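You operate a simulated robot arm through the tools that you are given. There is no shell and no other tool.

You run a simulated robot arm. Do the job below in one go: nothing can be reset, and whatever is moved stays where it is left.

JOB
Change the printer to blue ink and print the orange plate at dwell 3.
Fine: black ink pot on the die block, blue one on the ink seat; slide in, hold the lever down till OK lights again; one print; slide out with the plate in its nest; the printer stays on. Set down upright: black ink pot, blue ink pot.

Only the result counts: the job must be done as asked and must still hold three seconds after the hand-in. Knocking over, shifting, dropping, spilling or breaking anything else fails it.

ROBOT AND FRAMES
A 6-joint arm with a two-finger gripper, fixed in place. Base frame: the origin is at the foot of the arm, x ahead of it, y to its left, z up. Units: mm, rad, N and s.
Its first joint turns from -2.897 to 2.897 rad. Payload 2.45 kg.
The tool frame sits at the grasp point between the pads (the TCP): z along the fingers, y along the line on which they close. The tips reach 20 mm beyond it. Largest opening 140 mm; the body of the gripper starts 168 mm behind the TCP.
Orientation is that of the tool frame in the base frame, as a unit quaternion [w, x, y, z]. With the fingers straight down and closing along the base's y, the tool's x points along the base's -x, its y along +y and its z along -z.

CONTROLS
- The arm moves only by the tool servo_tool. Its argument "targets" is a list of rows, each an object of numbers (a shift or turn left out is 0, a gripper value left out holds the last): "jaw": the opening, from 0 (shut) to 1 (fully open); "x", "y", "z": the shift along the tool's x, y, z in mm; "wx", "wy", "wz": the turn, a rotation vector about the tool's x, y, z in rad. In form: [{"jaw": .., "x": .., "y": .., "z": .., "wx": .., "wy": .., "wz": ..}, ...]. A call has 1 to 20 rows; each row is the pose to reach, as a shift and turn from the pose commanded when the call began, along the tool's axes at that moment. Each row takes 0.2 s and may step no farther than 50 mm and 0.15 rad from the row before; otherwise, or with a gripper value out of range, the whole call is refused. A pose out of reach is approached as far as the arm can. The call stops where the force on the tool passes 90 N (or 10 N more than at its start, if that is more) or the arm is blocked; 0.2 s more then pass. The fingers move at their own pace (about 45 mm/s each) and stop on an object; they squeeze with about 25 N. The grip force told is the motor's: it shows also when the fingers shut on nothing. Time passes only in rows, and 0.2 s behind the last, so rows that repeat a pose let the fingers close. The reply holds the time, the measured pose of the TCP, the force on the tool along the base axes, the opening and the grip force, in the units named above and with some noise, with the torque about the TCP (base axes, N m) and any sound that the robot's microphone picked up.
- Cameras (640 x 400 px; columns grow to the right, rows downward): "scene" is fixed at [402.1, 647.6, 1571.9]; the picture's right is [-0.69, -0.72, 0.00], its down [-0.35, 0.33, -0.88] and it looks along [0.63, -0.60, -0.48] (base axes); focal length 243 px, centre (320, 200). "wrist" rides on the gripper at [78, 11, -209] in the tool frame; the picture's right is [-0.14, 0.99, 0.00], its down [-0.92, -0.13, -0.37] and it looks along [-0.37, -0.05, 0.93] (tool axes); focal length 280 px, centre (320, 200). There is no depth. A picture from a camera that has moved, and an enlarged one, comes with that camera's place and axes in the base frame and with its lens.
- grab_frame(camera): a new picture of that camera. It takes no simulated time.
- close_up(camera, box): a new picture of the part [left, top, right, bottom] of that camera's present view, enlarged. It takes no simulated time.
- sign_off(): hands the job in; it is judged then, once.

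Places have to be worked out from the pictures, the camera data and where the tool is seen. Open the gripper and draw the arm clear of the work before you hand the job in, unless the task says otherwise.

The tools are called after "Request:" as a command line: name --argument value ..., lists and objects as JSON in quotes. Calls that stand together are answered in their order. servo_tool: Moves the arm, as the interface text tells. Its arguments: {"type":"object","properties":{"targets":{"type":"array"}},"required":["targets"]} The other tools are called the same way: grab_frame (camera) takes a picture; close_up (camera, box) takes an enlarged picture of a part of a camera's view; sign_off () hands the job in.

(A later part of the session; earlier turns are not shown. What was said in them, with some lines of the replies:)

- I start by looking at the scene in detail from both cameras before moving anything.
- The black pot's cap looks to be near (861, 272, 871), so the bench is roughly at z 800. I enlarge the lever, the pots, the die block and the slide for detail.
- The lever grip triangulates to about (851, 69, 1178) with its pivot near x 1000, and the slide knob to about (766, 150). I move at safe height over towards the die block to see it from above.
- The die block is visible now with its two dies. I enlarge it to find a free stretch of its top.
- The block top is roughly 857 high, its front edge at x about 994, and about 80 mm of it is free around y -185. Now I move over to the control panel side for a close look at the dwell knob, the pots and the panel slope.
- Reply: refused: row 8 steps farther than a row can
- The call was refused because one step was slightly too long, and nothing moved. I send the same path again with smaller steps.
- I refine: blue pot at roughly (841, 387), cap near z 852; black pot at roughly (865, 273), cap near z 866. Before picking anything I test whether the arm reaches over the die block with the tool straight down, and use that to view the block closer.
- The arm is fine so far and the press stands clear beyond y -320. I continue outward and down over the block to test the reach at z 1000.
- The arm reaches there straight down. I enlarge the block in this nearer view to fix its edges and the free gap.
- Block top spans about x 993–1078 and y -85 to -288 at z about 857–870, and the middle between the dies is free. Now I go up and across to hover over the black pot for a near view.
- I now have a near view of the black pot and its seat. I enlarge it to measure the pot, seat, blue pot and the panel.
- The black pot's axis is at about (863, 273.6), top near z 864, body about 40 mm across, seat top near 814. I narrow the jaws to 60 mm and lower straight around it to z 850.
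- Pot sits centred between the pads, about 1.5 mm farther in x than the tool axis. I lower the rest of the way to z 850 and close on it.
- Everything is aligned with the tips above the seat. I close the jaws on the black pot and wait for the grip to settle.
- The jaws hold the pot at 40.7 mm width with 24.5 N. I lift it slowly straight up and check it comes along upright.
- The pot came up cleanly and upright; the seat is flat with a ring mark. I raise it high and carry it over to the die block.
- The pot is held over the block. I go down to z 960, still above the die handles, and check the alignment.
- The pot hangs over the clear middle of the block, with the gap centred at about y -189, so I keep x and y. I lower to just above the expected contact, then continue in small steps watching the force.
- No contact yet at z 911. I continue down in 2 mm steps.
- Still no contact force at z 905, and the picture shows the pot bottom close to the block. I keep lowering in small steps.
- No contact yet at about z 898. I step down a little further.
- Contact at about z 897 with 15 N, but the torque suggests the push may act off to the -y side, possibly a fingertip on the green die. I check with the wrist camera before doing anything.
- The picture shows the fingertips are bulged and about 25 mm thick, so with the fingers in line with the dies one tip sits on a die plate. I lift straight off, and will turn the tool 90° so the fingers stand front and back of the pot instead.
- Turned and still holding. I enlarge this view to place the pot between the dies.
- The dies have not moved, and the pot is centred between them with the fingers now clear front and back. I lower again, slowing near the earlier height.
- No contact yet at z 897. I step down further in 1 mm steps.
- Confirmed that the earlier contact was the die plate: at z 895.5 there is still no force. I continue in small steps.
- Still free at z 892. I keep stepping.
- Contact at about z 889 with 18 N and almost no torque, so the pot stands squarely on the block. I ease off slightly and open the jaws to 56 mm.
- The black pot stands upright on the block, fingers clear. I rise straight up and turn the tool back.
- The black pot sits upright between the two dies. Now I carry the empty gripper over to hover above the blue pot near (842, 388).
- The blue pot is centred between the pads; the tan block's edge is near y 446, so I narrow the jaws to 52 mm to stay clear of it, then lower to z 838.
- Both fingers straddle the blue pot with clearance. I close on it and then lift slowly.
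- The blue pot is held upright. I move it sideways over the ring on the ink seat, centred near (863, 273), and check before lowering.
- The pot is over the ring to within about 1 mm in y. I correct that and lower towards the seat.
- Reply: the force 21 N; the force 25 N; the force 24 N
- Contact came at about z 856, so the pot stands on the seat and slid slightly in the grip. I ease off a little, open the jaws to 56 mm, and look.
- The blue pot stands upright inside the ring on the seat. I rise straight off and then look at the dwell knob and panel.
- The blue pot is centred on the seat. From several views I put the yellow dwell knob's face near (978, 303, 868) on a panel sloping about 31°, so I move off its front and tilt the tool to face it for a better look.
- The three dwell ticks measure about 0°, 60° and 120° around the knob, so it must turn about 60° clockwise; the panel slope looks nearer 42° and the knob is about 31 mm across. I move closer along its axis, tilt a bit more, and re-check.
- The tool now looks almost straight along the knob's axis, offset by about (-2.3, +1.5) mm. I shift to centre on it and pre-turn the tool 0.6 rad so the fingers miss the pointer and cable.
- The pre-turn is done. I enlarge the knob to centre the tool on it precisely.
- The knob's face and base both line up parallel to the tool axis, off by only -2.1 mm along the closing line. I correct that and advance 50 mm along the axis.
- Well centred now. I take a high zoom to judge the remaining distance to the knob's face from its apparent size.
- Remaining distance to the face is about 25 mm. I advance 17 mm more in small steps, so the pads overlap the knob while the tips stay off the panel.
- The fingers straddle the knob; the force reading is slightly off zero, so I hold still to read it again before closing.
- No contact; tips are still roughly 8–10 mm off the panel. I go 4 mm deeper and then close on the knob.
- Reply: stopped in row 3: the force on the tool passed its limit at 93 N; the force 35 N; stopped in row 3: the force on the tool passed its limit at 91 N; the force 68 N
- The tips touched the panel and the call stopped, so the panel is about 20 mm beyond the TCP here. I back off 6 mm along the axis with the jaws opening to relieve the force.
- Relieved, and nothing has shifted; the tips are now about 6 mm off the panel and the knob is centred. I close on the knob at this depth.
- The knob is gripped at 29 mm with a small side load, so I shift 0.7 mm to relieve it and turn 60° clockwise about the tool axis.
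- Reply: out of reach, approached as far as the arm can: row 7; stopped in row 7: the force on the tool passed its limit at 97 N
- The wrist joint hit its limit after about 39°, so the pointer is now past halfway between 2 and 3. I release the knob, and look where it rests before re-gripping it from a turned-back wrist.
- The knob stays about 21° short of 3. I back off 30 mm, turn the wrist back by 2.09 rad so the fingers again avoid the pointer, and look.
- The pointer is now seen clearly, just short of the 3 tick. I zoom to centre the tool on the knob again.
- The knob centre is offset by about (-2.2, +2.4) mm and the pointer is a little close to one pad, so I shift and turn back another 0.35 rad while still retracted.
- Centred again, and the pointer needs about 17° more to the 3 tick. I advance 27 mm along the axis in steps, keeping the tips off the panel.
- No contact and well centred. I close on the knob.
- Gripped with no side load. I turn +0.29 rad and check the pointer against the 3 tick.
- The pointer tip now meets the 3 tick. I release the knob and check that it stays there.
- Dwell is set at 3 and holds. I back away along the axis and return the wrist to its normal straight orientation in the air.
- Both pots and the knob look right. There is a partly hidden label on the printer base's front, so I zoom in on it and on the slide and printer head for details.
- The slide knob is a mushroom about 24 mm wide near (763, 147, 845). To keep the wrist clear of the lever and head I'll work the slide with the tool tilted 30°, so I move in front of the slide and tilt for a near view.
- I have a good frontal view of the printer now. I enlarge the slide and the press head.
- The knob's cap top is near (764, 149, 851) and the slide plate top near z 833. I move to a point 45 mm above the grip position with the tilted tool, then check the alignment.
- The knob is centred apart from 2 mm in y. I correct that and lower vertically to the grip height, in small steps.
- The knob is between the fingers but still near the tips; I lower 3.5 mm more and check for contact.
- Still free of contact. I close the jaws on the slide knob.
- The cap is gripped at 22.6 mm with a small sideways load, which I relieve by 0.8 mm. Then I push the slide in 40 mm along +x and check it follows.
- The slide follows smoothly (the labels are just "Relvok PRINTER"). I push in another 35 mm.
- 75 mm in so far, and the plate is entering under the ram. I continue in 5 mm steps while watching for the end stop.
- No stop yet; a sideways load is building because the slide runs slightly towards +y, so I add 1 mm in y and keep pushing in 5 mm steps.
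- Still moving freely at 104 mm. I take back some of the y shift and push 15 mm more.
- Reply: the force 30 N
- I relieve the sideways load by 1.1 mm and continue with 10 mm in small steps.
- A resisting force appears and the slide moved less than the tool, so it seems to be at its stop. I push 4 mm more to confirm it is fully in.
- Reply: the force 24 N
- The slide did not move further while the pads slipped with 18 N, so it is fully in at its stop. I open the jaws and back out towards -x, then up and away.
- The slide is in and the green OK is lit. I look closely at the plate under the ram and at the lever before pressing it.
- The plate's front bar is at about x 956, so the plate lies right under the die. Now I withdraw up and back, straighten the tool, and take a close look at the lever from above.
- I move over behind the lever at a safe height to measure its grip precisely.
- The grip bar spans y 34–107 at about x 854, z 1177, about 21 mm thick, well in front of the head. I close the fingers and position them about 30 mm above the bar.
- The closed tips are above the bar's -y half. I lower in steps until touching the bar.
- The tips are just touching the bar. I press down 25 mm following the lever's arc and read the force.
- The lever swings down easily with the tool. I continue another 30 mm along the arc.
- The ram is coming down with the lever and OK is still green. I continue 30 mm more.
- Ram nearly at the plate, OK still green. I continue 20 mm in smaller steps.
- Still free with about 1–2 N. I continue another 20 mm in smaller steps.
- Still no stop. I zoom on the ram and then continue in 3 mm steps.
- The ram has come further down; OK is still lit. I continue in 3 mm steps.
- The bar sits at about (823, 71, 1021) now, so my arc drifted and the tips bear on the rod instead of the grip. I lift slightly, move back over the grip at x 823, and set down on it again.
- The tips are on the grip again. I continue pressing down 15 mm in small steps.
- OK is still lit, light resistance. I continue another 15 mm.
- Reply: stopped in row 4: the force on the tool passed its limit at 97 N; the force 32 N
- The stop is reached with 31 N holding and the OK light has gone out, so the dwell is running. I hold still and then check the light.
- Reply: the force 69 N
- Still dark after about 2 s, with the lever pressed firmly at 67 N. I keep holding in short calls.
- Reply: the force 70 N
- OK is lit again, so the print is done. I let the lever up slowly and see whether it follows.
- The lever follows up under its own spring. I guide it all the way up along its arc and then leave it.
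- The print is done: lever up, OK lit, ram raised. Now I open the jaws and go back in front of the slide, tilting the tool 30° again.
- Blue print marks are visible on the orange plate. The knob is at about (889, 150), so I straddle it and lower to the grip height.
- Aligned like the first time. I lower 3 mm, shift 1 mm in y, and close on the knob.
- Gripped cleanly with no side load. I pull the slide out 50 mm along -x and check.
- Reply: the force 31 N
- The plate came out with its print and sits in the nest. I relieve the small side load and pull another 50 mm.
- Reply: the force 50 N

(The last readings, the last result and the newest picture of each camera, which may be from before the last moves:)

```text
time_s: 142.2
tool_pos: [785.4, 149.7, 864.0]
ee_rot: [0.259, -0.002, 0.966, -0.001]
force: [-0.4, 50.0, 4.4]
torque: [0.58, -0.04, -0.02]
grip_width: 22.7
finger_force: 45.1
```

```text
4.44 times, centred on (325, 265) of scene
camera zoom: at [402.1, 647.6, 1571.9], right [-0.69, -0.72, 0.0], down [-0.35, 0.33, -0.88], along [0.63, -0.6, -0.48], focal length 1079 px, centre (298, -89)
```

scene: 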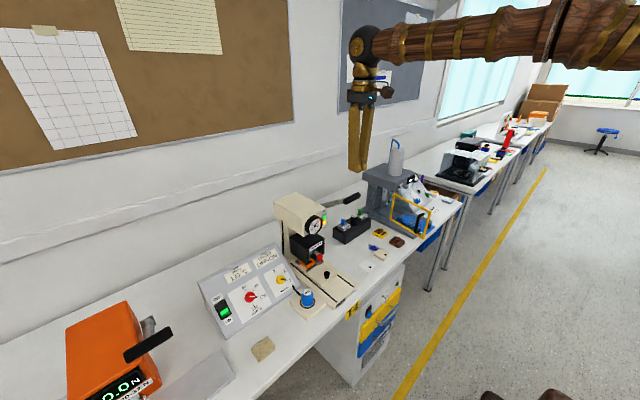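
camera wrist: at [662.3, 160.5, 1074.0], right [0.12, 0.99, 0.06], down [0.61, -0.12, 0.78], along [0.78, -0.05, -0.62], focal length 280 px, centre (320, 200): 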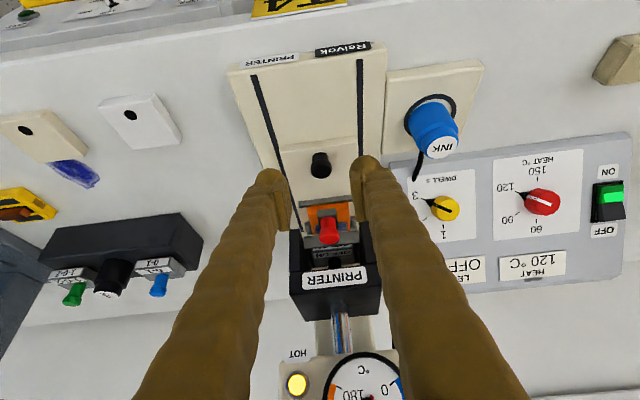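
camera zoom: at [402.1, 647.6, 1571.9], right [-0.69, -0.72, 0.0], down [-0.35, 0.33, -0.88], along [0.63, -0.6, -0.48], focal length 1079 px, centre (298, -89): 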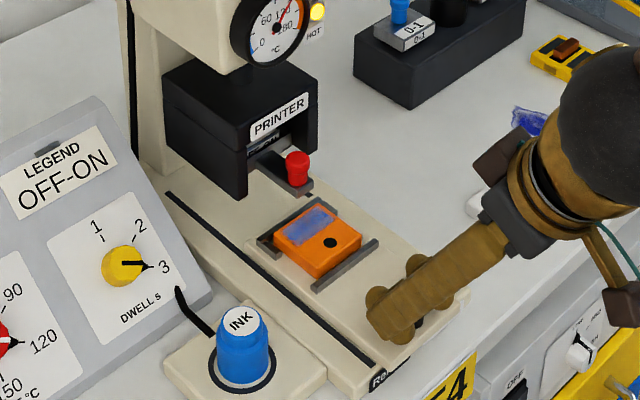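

The sideways load has grown to 50 N, so before pulling further I relieve it by shifting in +y.

Request:
servo_tool --targets '[{"y": 0.8}, {"y": 1.5}, {"y": 1.5}]'

```text
time_s: 143.0
tool_pos: [787.2, 149.7, 862.8]
ee_rot: [0.258, -0.001, 0.966, -0.002]
force: [0.9, 33.3, 4.3]
torque: [0.4, -0.03, 0.01]
grip_width: 22.5
finger_force: 44.7
```

It dropped to 33 N. I shift a further 2.5 mm.

Request:
servo_tool --targets '[{"y": 1.2}, {"y": 2.5}, {"y": 2.5}]'

```text
time_s: 143.8
tool_pos: [785.5, 150.6, 862.8]
ee_rot: [0.256, 0.001, 0.967, -0.003]
force: [0.0, -42.1, 7.7]
torque: [-0.51, -0.02, -0.03]
grip_width: 23.0
finger_force: 45.2
```

Overshot to -42 N; I take back 1.3 mm.

Request:
servo_tool --targets '[{"y": -0.7}, {"y": -1.3}, {"y": -1.3}]'

```text
time_s: 144.6
tool_pos: [786.2, 150.0, 864.2]
ee_rot: [0.258, 0.0, 0.966, -0.003]
force: [-0.1, -61.5, 11.9]
torque: [-0.74, -0.04, 0.01]
grip_width: 22.5
finger_force: 45.6
```

The side load doesn't respond sensibly, so rather than chase it I open the jaws to release it, and then re-grip the knob freshly.

Request:
servo_tool --targets '[{"jaw": 0.32}, {}, {}, {}]'

Request:
close_up --camera "wrist" --box '[250, 110, 390, 230]'

Request:
close_up --camera "scene" --box '[285, 220, 365, 310]'

```text
time_s: 145.6
tool_pos: [786.8, 151.6, 862.5]
ee_rot: [0.257, -0.001, 0.966, -0.002]
force: [0.2, 0.6, -0.1]
torque: [0.0, 0.03, 0.02]
grip_width: 44.8
finger_force: 0.0
```

```text
3.33 times, centred on (320, 170) of wrist
camera zoom: at [614.9, 162.8, 1004.5], right [0.12, 0.99, 0.06], down [0.61, -0.12, 0.78], along [0.78, -0.05, -0.62], focal length 935 px, centre (320, 300)
```

zoom: 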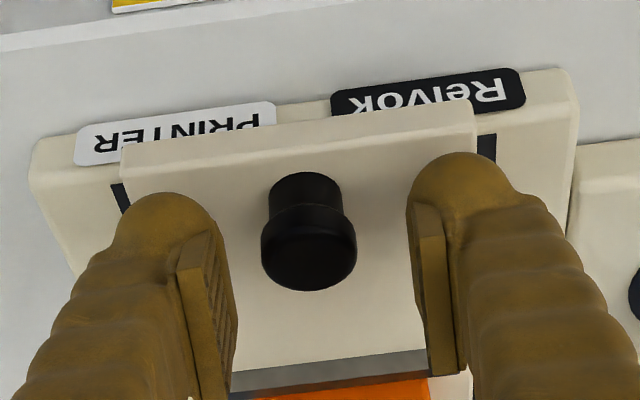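

```text
4.44 times, centred on (325, 265) of scene
camera zoom: at [402.1, 647.6, 1571.9], right [-0.69, -0.72, 0.0], down [-0.35, 0.33, -0.88], along [0.63, -0.6, -0.48], focal length 1079 px, centre (298, -89)
```

zoom: 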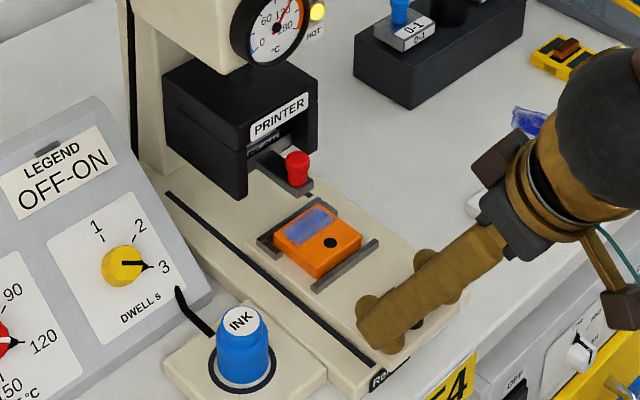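

Load released, nothing moved. The knob is about 2.2 mm to the -y side of centre, so I shift and re-grip it.

Request:
servo_tool --targets '[{"y": -1.2}, {"y": -2.3}, {"y": -2.3}]'

Request:
servo_tool --targets '[{"jaw": 0.0}, {}, {}, {}]'

```text
time_s: 146.4
tool_pos: [786.5, 150.4, 863.8]
ee_rot: [0.259, -0.001, 0.966, -0.002]
force: [0.6, -0.8, 0.3]
torque: [-0.01, -0.02, 0.02]
grip_width: 44.8
finger_force: 0.1
```

```text
time_s: 147.4
tool_pos: [785.8, 150.6, 863.4]
ee_rot: [0.259, -0.001, 0.966, -0.002]
force: [0.4, -10.3, 0.0]
torque: [-0.07, 0.0, 0.0]
grip_width: 22.7
finger_force: 45.4
```

Gripped with only 10 N side load. I pull out 14 mm more.

Request:
servo_tool --targets '[{"x": 4.33, "z": -2.49}, {"x": 8.67, "z": -4.99}, {"x": 12.1, "z": -6.98}, {"x": 12.1, "z": -6.98}]'

Request:
close_up --camera "scene" --box '[285, 220, 365, 310]'

```text
time_s: 148.4
tool_pos: [773.5, 150.6, 864.0]
ee_rot: [0.259, -0.001, 0.966, -0.002]
force: [0.7, -12.4, 12.3]
torque: [-0.11, -0.05, -0.01]
grip_width: 22.9
finger_force: 44.6
```

```text
4.44 times, centred on (325, 265) of scene
camera zoom: at [402.1, 647.6, 1571.9], right [-0.69, -0.72, 0.0], down [-0.35, 0.33, -0.88], along [0.63, -0.6, -0.48], focal length 1079 px, centre (298, -89)
```

zoom: 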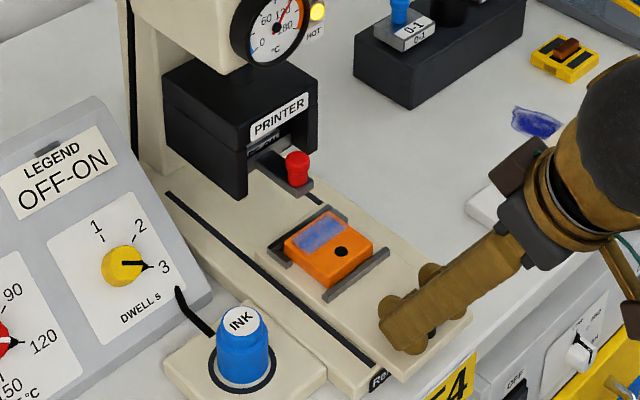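

Moving well with low force. I pull the last 10 mm in small steps to reach the out stop.

Request:
servo_tool --targets '[{"x": 2.6, "z": -1.5}, {"x": 5.2, "z": -3.0}, {"x": 7.8, "z": -4.5}, {"x": 7.8, "z": -4.5}]'

Request:
close_up --camera "scene" --box '[285, 220, 365, 310]'

```text
time_s: 149.4
tool_pos: [763.4, 150.1, 863.0]
ee_rot: [0.258, -0.001, 0.966, -0.002]
force: [-0.9, -9.8, 8.5]
torque: [-0.1, 0.01, -0.03]
grip_width: 22.4
finger_force: 45.3
```

```text
4.44 times, centred on (325, 265) of scene
camera zoom: at [402.1, 647.6, 1571.9], right [-0.69, -0.72, 0.0], down [-0.35, 0.33, -0.88], along [0.63, -0.6, -0.48], focal length 1079 px, centre (298, -89)
```

zoom: 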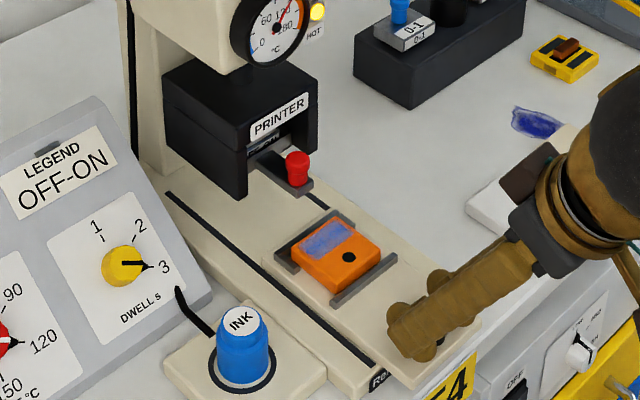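

Back at about the original place with no stop felt yet. I pull another 4 mm gently to see if the out stop is there.

Request:
servo_tool --targets '[{"x": 1.3, "z": -0.75}, {"x": 2.6, "z": -1.5}, {"x": 3.5, "z": -2.0}, {"x": 3.5, "z": -2.0}]'

Request:
close_up --camera "scene" --box '[300, 260, 370, 325]'

Request:
close_up --camera "wrist" --box '[250, 110, 390, 230]'

```text
time_s: 150.4
tool_pos: [762.5, 150.1, 865.1]
ee_rot: [0.258, -0.001, 0.966, -0.002]
force: [34.8, -7.7, -15.2]
torque: [-0.07, -0.33, 0.04]
grip_width: 22.8
finger_force: 45.2
```

```text
6.15 times, centred on (335, 292) of scene
camera zoom: at [402.1, 647.6, 1571.9], right [-0.69, -0.72, 0.0], down [-0.35, 0.33, -0.88], along [0.63, -0.6, -0.48], focal length 1494 px, centre (228, -369)
```

zoom: 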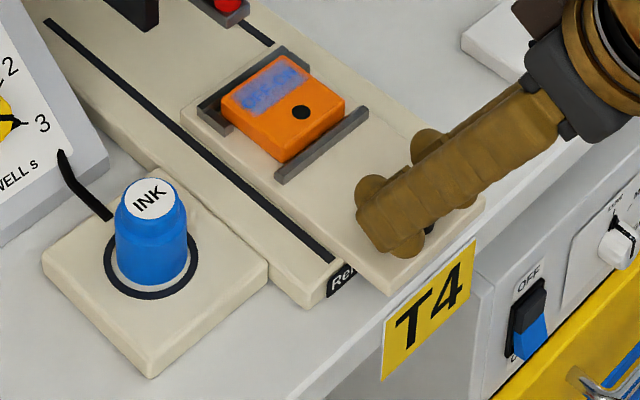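

```text
3.33 times, centred on (320, 170) of wrist
camera zoom: at [589.1, 161.0, 1005.4], right [0.12, 0.99, 0.06], down [0.61, -0.12, 0.78], along [0.78, -0.05, -0.62], focal length 935 px, centre (320, 300)
```

zoom: 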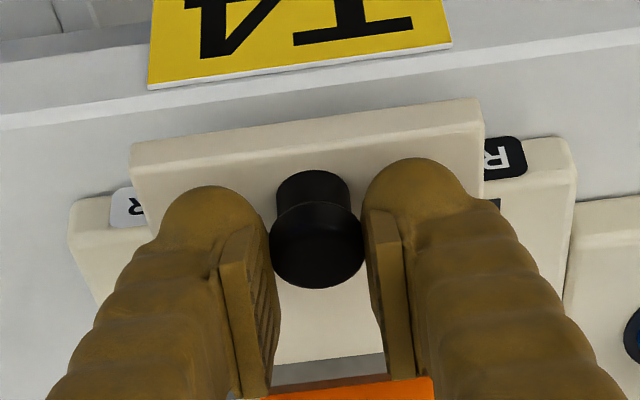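

The out stop is felt at 35 N and the slide looks just as at the start, with the printed plate in its nest. I ease the load, open the jaws, and check.

Request:
servo_tool --targets '[{"x": -0.7, "z": 0.4}, {"x": -1.3, "z": 0.75}, {"jaw": 0.36, "x": -1.3, "z": 0.75}, {"x": -1.3, "z": 0.75}, {"x": -1.3, "z": 0.75}, {"x": -1.3, "z": 0.75}]'

Request:
close_up --camera "scene" --box '[300, 260, 370, 325]'

```text
time_s: 151.8
tool_pos: [760.5, 151.3, 864.7]
ee_rot: [0.259, -0.001, 0.966, -0.002]
force: [-0.4, -0.1, 0.5]
torque: [0.05, 0.05, -0.02]
grip_width: 50.5
finger_force: 0.0
```

```text
6.15 times, centred on (335, 292) of scene
camera zoom: at [402.1, 647.6, 1571.9], right [-0.69, -0.72, 0.0], down [-0.35, 0.33, -0.88], along [0.63, -0.6, -0.48], focal length 1494 px, centre (228, -369)
```

zoom: 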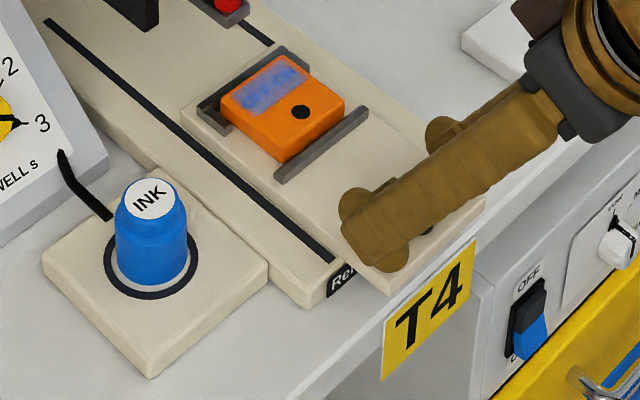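

Jaws are open and free of force. I withdraw along the tool axis, up and back, clear of the work.

Request:
servo_tool --targets '[{"z": -10}, {"z": -25}, {"z": -45}, {"z": -80}, {"z": -120}, {"z": -165}, {"z": -210}, {"z": -255}, {"z": -300}]'

Request:
grab_frame --camera "wrist"

Request:
grab_frame --camera "scene"

Request:
close_up --camera "scene" --box '[190, 180, 430, 345]'

```text
time_s: 153.8
tool_pos: [612.7, 150.2, 1123.7]
ee_rot: [0.257, -0.001, 0.966, -0.002]
force: [-0.3, -0.7, 0.0]
torque: [-0.02, -0.01, 0.04]
grip_width: 50.3
finger_force: 0.0
```

```text
taken
camera wrist: at [440.7, 160.7, 1264.7], right [0.12, 0.99, 0.06], down [0.62, -0.12, 0.78], along [0.78, -0.05, -0.62], focal length 280 px, centre (320, 200)
```

wrist: 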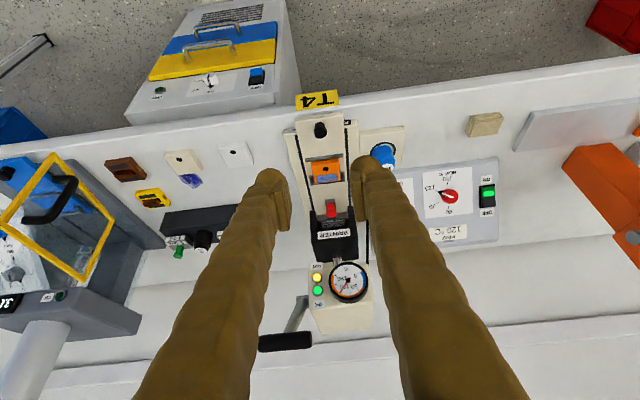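

```text
taken
```

scene: 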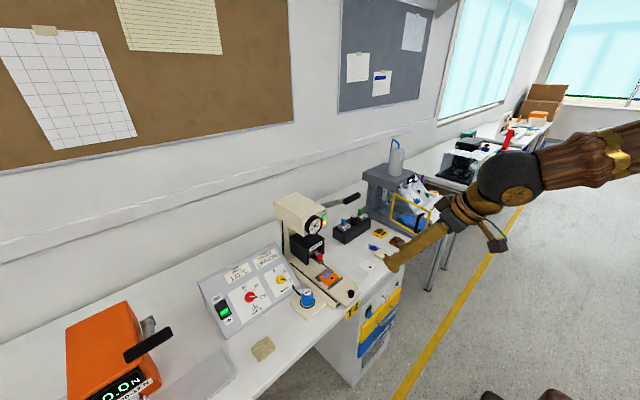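

```text
2.42 times, centred on (310, 262) of scene
camera zoom: at [402.1, 647.6, 1571.9], right [-0.69, -0.72, 0.0], down [-0.35, 0.33, -0.88], along [0.63, -0.6, -0.48], focal length 589 px, centre (344, 48)
```

zoom: 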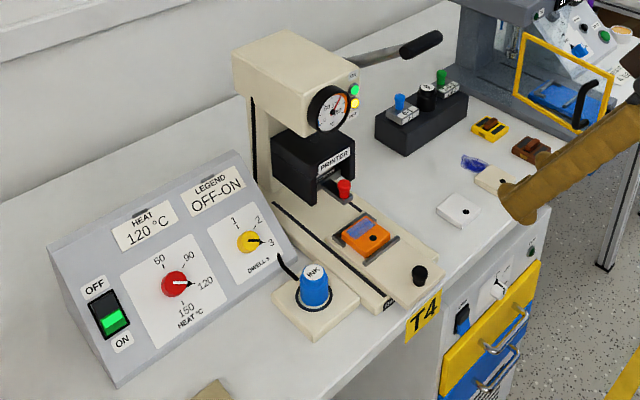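

Everything appears in place. I check the plate print, knob, pots and lights once more at high zoom.

Request:
close_up --camera "scene" --box '[300, 255, 360, 310]'

Request:
close_up --camera "scene" --box '[205, 245, 305, 330]'

Request:
close_up --camera "scene" --box '[300, 190, 420, 270]'

Request:
close_up --camera "wrist" --box '[260, 90, 400, 310]'

```text
7.27 times, centred on (330, 282) of scene
camera zoom: at [402.1, 647.6, 1571.9], right [-0.69, -0.72, 0.0], down [-0.35, 0.33, -0.88], along [0.63, -0.6, -0.48], focal length 1766 px, centre (247, -400)
```

zoom: 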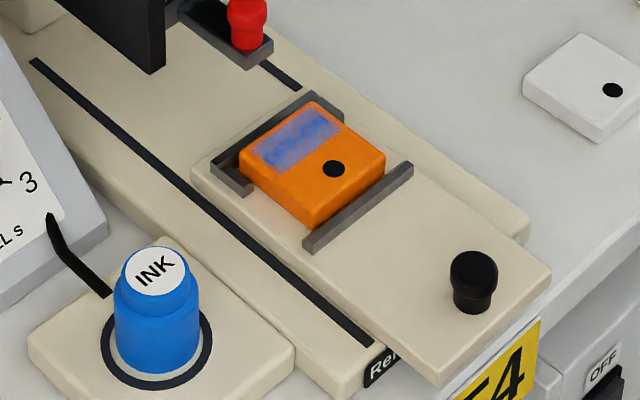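

```text
4.71 times, centred on (255, 288) of scene
camera zoom: at [402.1, 647.6, 1571.9], right [-0.69, -0.72, 0.0], down [-0.35, 0.33, -0.88], along [0.63, -0.6, -0.48], focal length 1143 px, centre (626, -212)
```

zoom: 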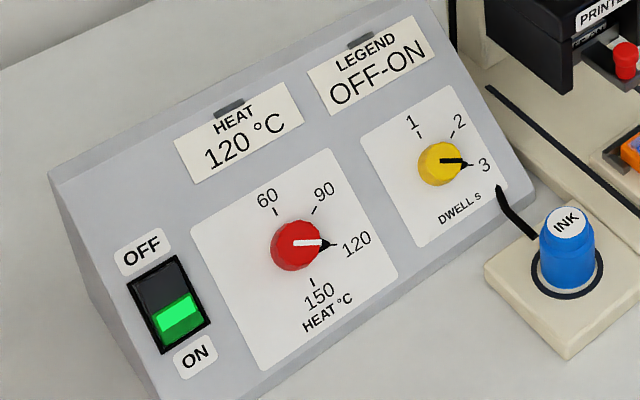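

```text
5.00 times, centred on (360, 230) of scene
camera zoom: at [402.1, 647.6, 1571.9], right [-0.69, -0.72, 0.0], down [-0.35, 0.33, -0.88], along [0.63, -0.6, -0.48], focal length 1214 px, centre (120, 50)
```

zoom: 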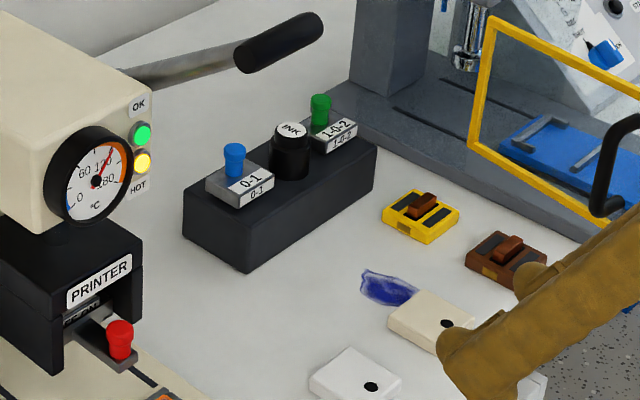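

```text
1.82 times, centred on (330, 200) of wrist
camera zoom: at [440.7, 160.7, 1264.7], right [0.12, 0.99, 0.06], down [0.62, -0.12, 0.78], along [0.78, -0.05, -0.62], focal length 510 px, centre (302, 200)
```

zoom: 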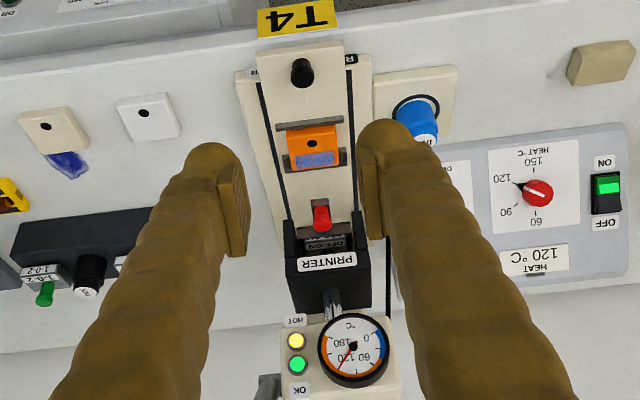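

All as asked: blue print on the orange plate in its nest, slide out, dwell at 3, power on, OK lit, both pots upright. I open the gripper fully and lift the arm further clear.

Request:
servo_tool --targets '[{"jaw": 1.0, "z": -40}, {"z": -80}, {"x": -20, "z": -115}, {"x": -40, "z": -150}, {"x": -40, "z": -150}, {"x": -40, "z": -150}, {"x": -40, "z": -150}, {"x": -40, "z": -150}]'

Request:
grab_frame --camera "scene"

Request:
close_up --camera "scene" --box '[310, 262, 345, 290]'

```text
time_s: 155.6
tool_pos: [570.2, 149.6, 1274.3]
ee_rot: [0.258, -0.001, 0.966, -0.002]
force: [0.6, 0.2, 0.1]
torque: [0.02, 0.0, -0.01]
grip_width: 139.9
finger_force: 0.1
```

```text
taken
```

scene: 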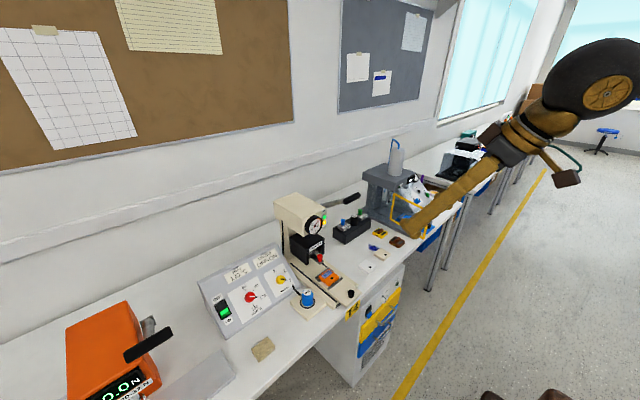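

```text
14.29 times, centred on (328, 276) of scene
camera zoom: at [402.1, 647.6, 1571.9], right [-0.69, -0.72, 0.0], down [-0.35, 0.33, -0.88], along [0.63, -0.6, -0.48], focal length 3469 px, centre (213, -886)
```

zoom: 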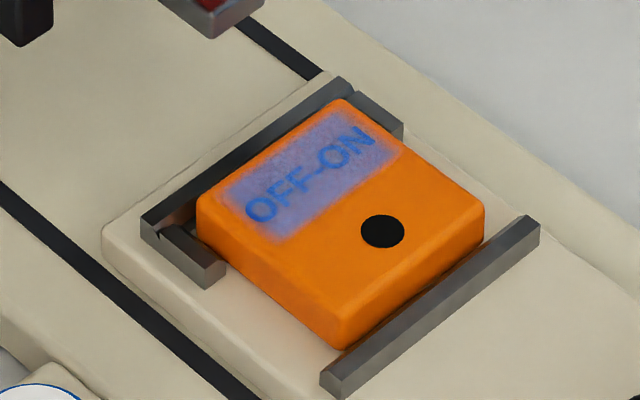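

The blue "OFF-ON" print is on the plate, the gripper is fully open and the arm is clear. I hand the job in.

Request:
sign_off

```text
The job is handed in.
```

The printer now has blue ink on the seat, and the orange plate has been printed once at dwell 3. I've handed the job in.

- **Pots:** the black pot stands upright on the die block between the two dies. The blue pot stands upright inside the ring on the ink seat.
- **Dwell:** the knob points at 3. My first close on it pressed the fingertips against the panel at about 93 N. I backed off straight away and saw no damage or shift. The wrist also ran out of travel partway, so the turn took two grips.
- **Print:** I pushed the slide in to its stop, then held the lever down from OK going out until it lit again, about 3 seconds, and let it up. "OFF-ON" is on the plate in blue, but there is a hazy blue patch around the lettering. I don't know whether that counts as a fault.
- **Printer:** the slide is out at its stop with the plate in its nest. Power is on and OK is lit.

One fingertip briefly touched a die plate with about 15 N while I was placing the black pot. I lifted off and turned the gripper, and the dies did not move. The gripper is fully open and the arm is clear.
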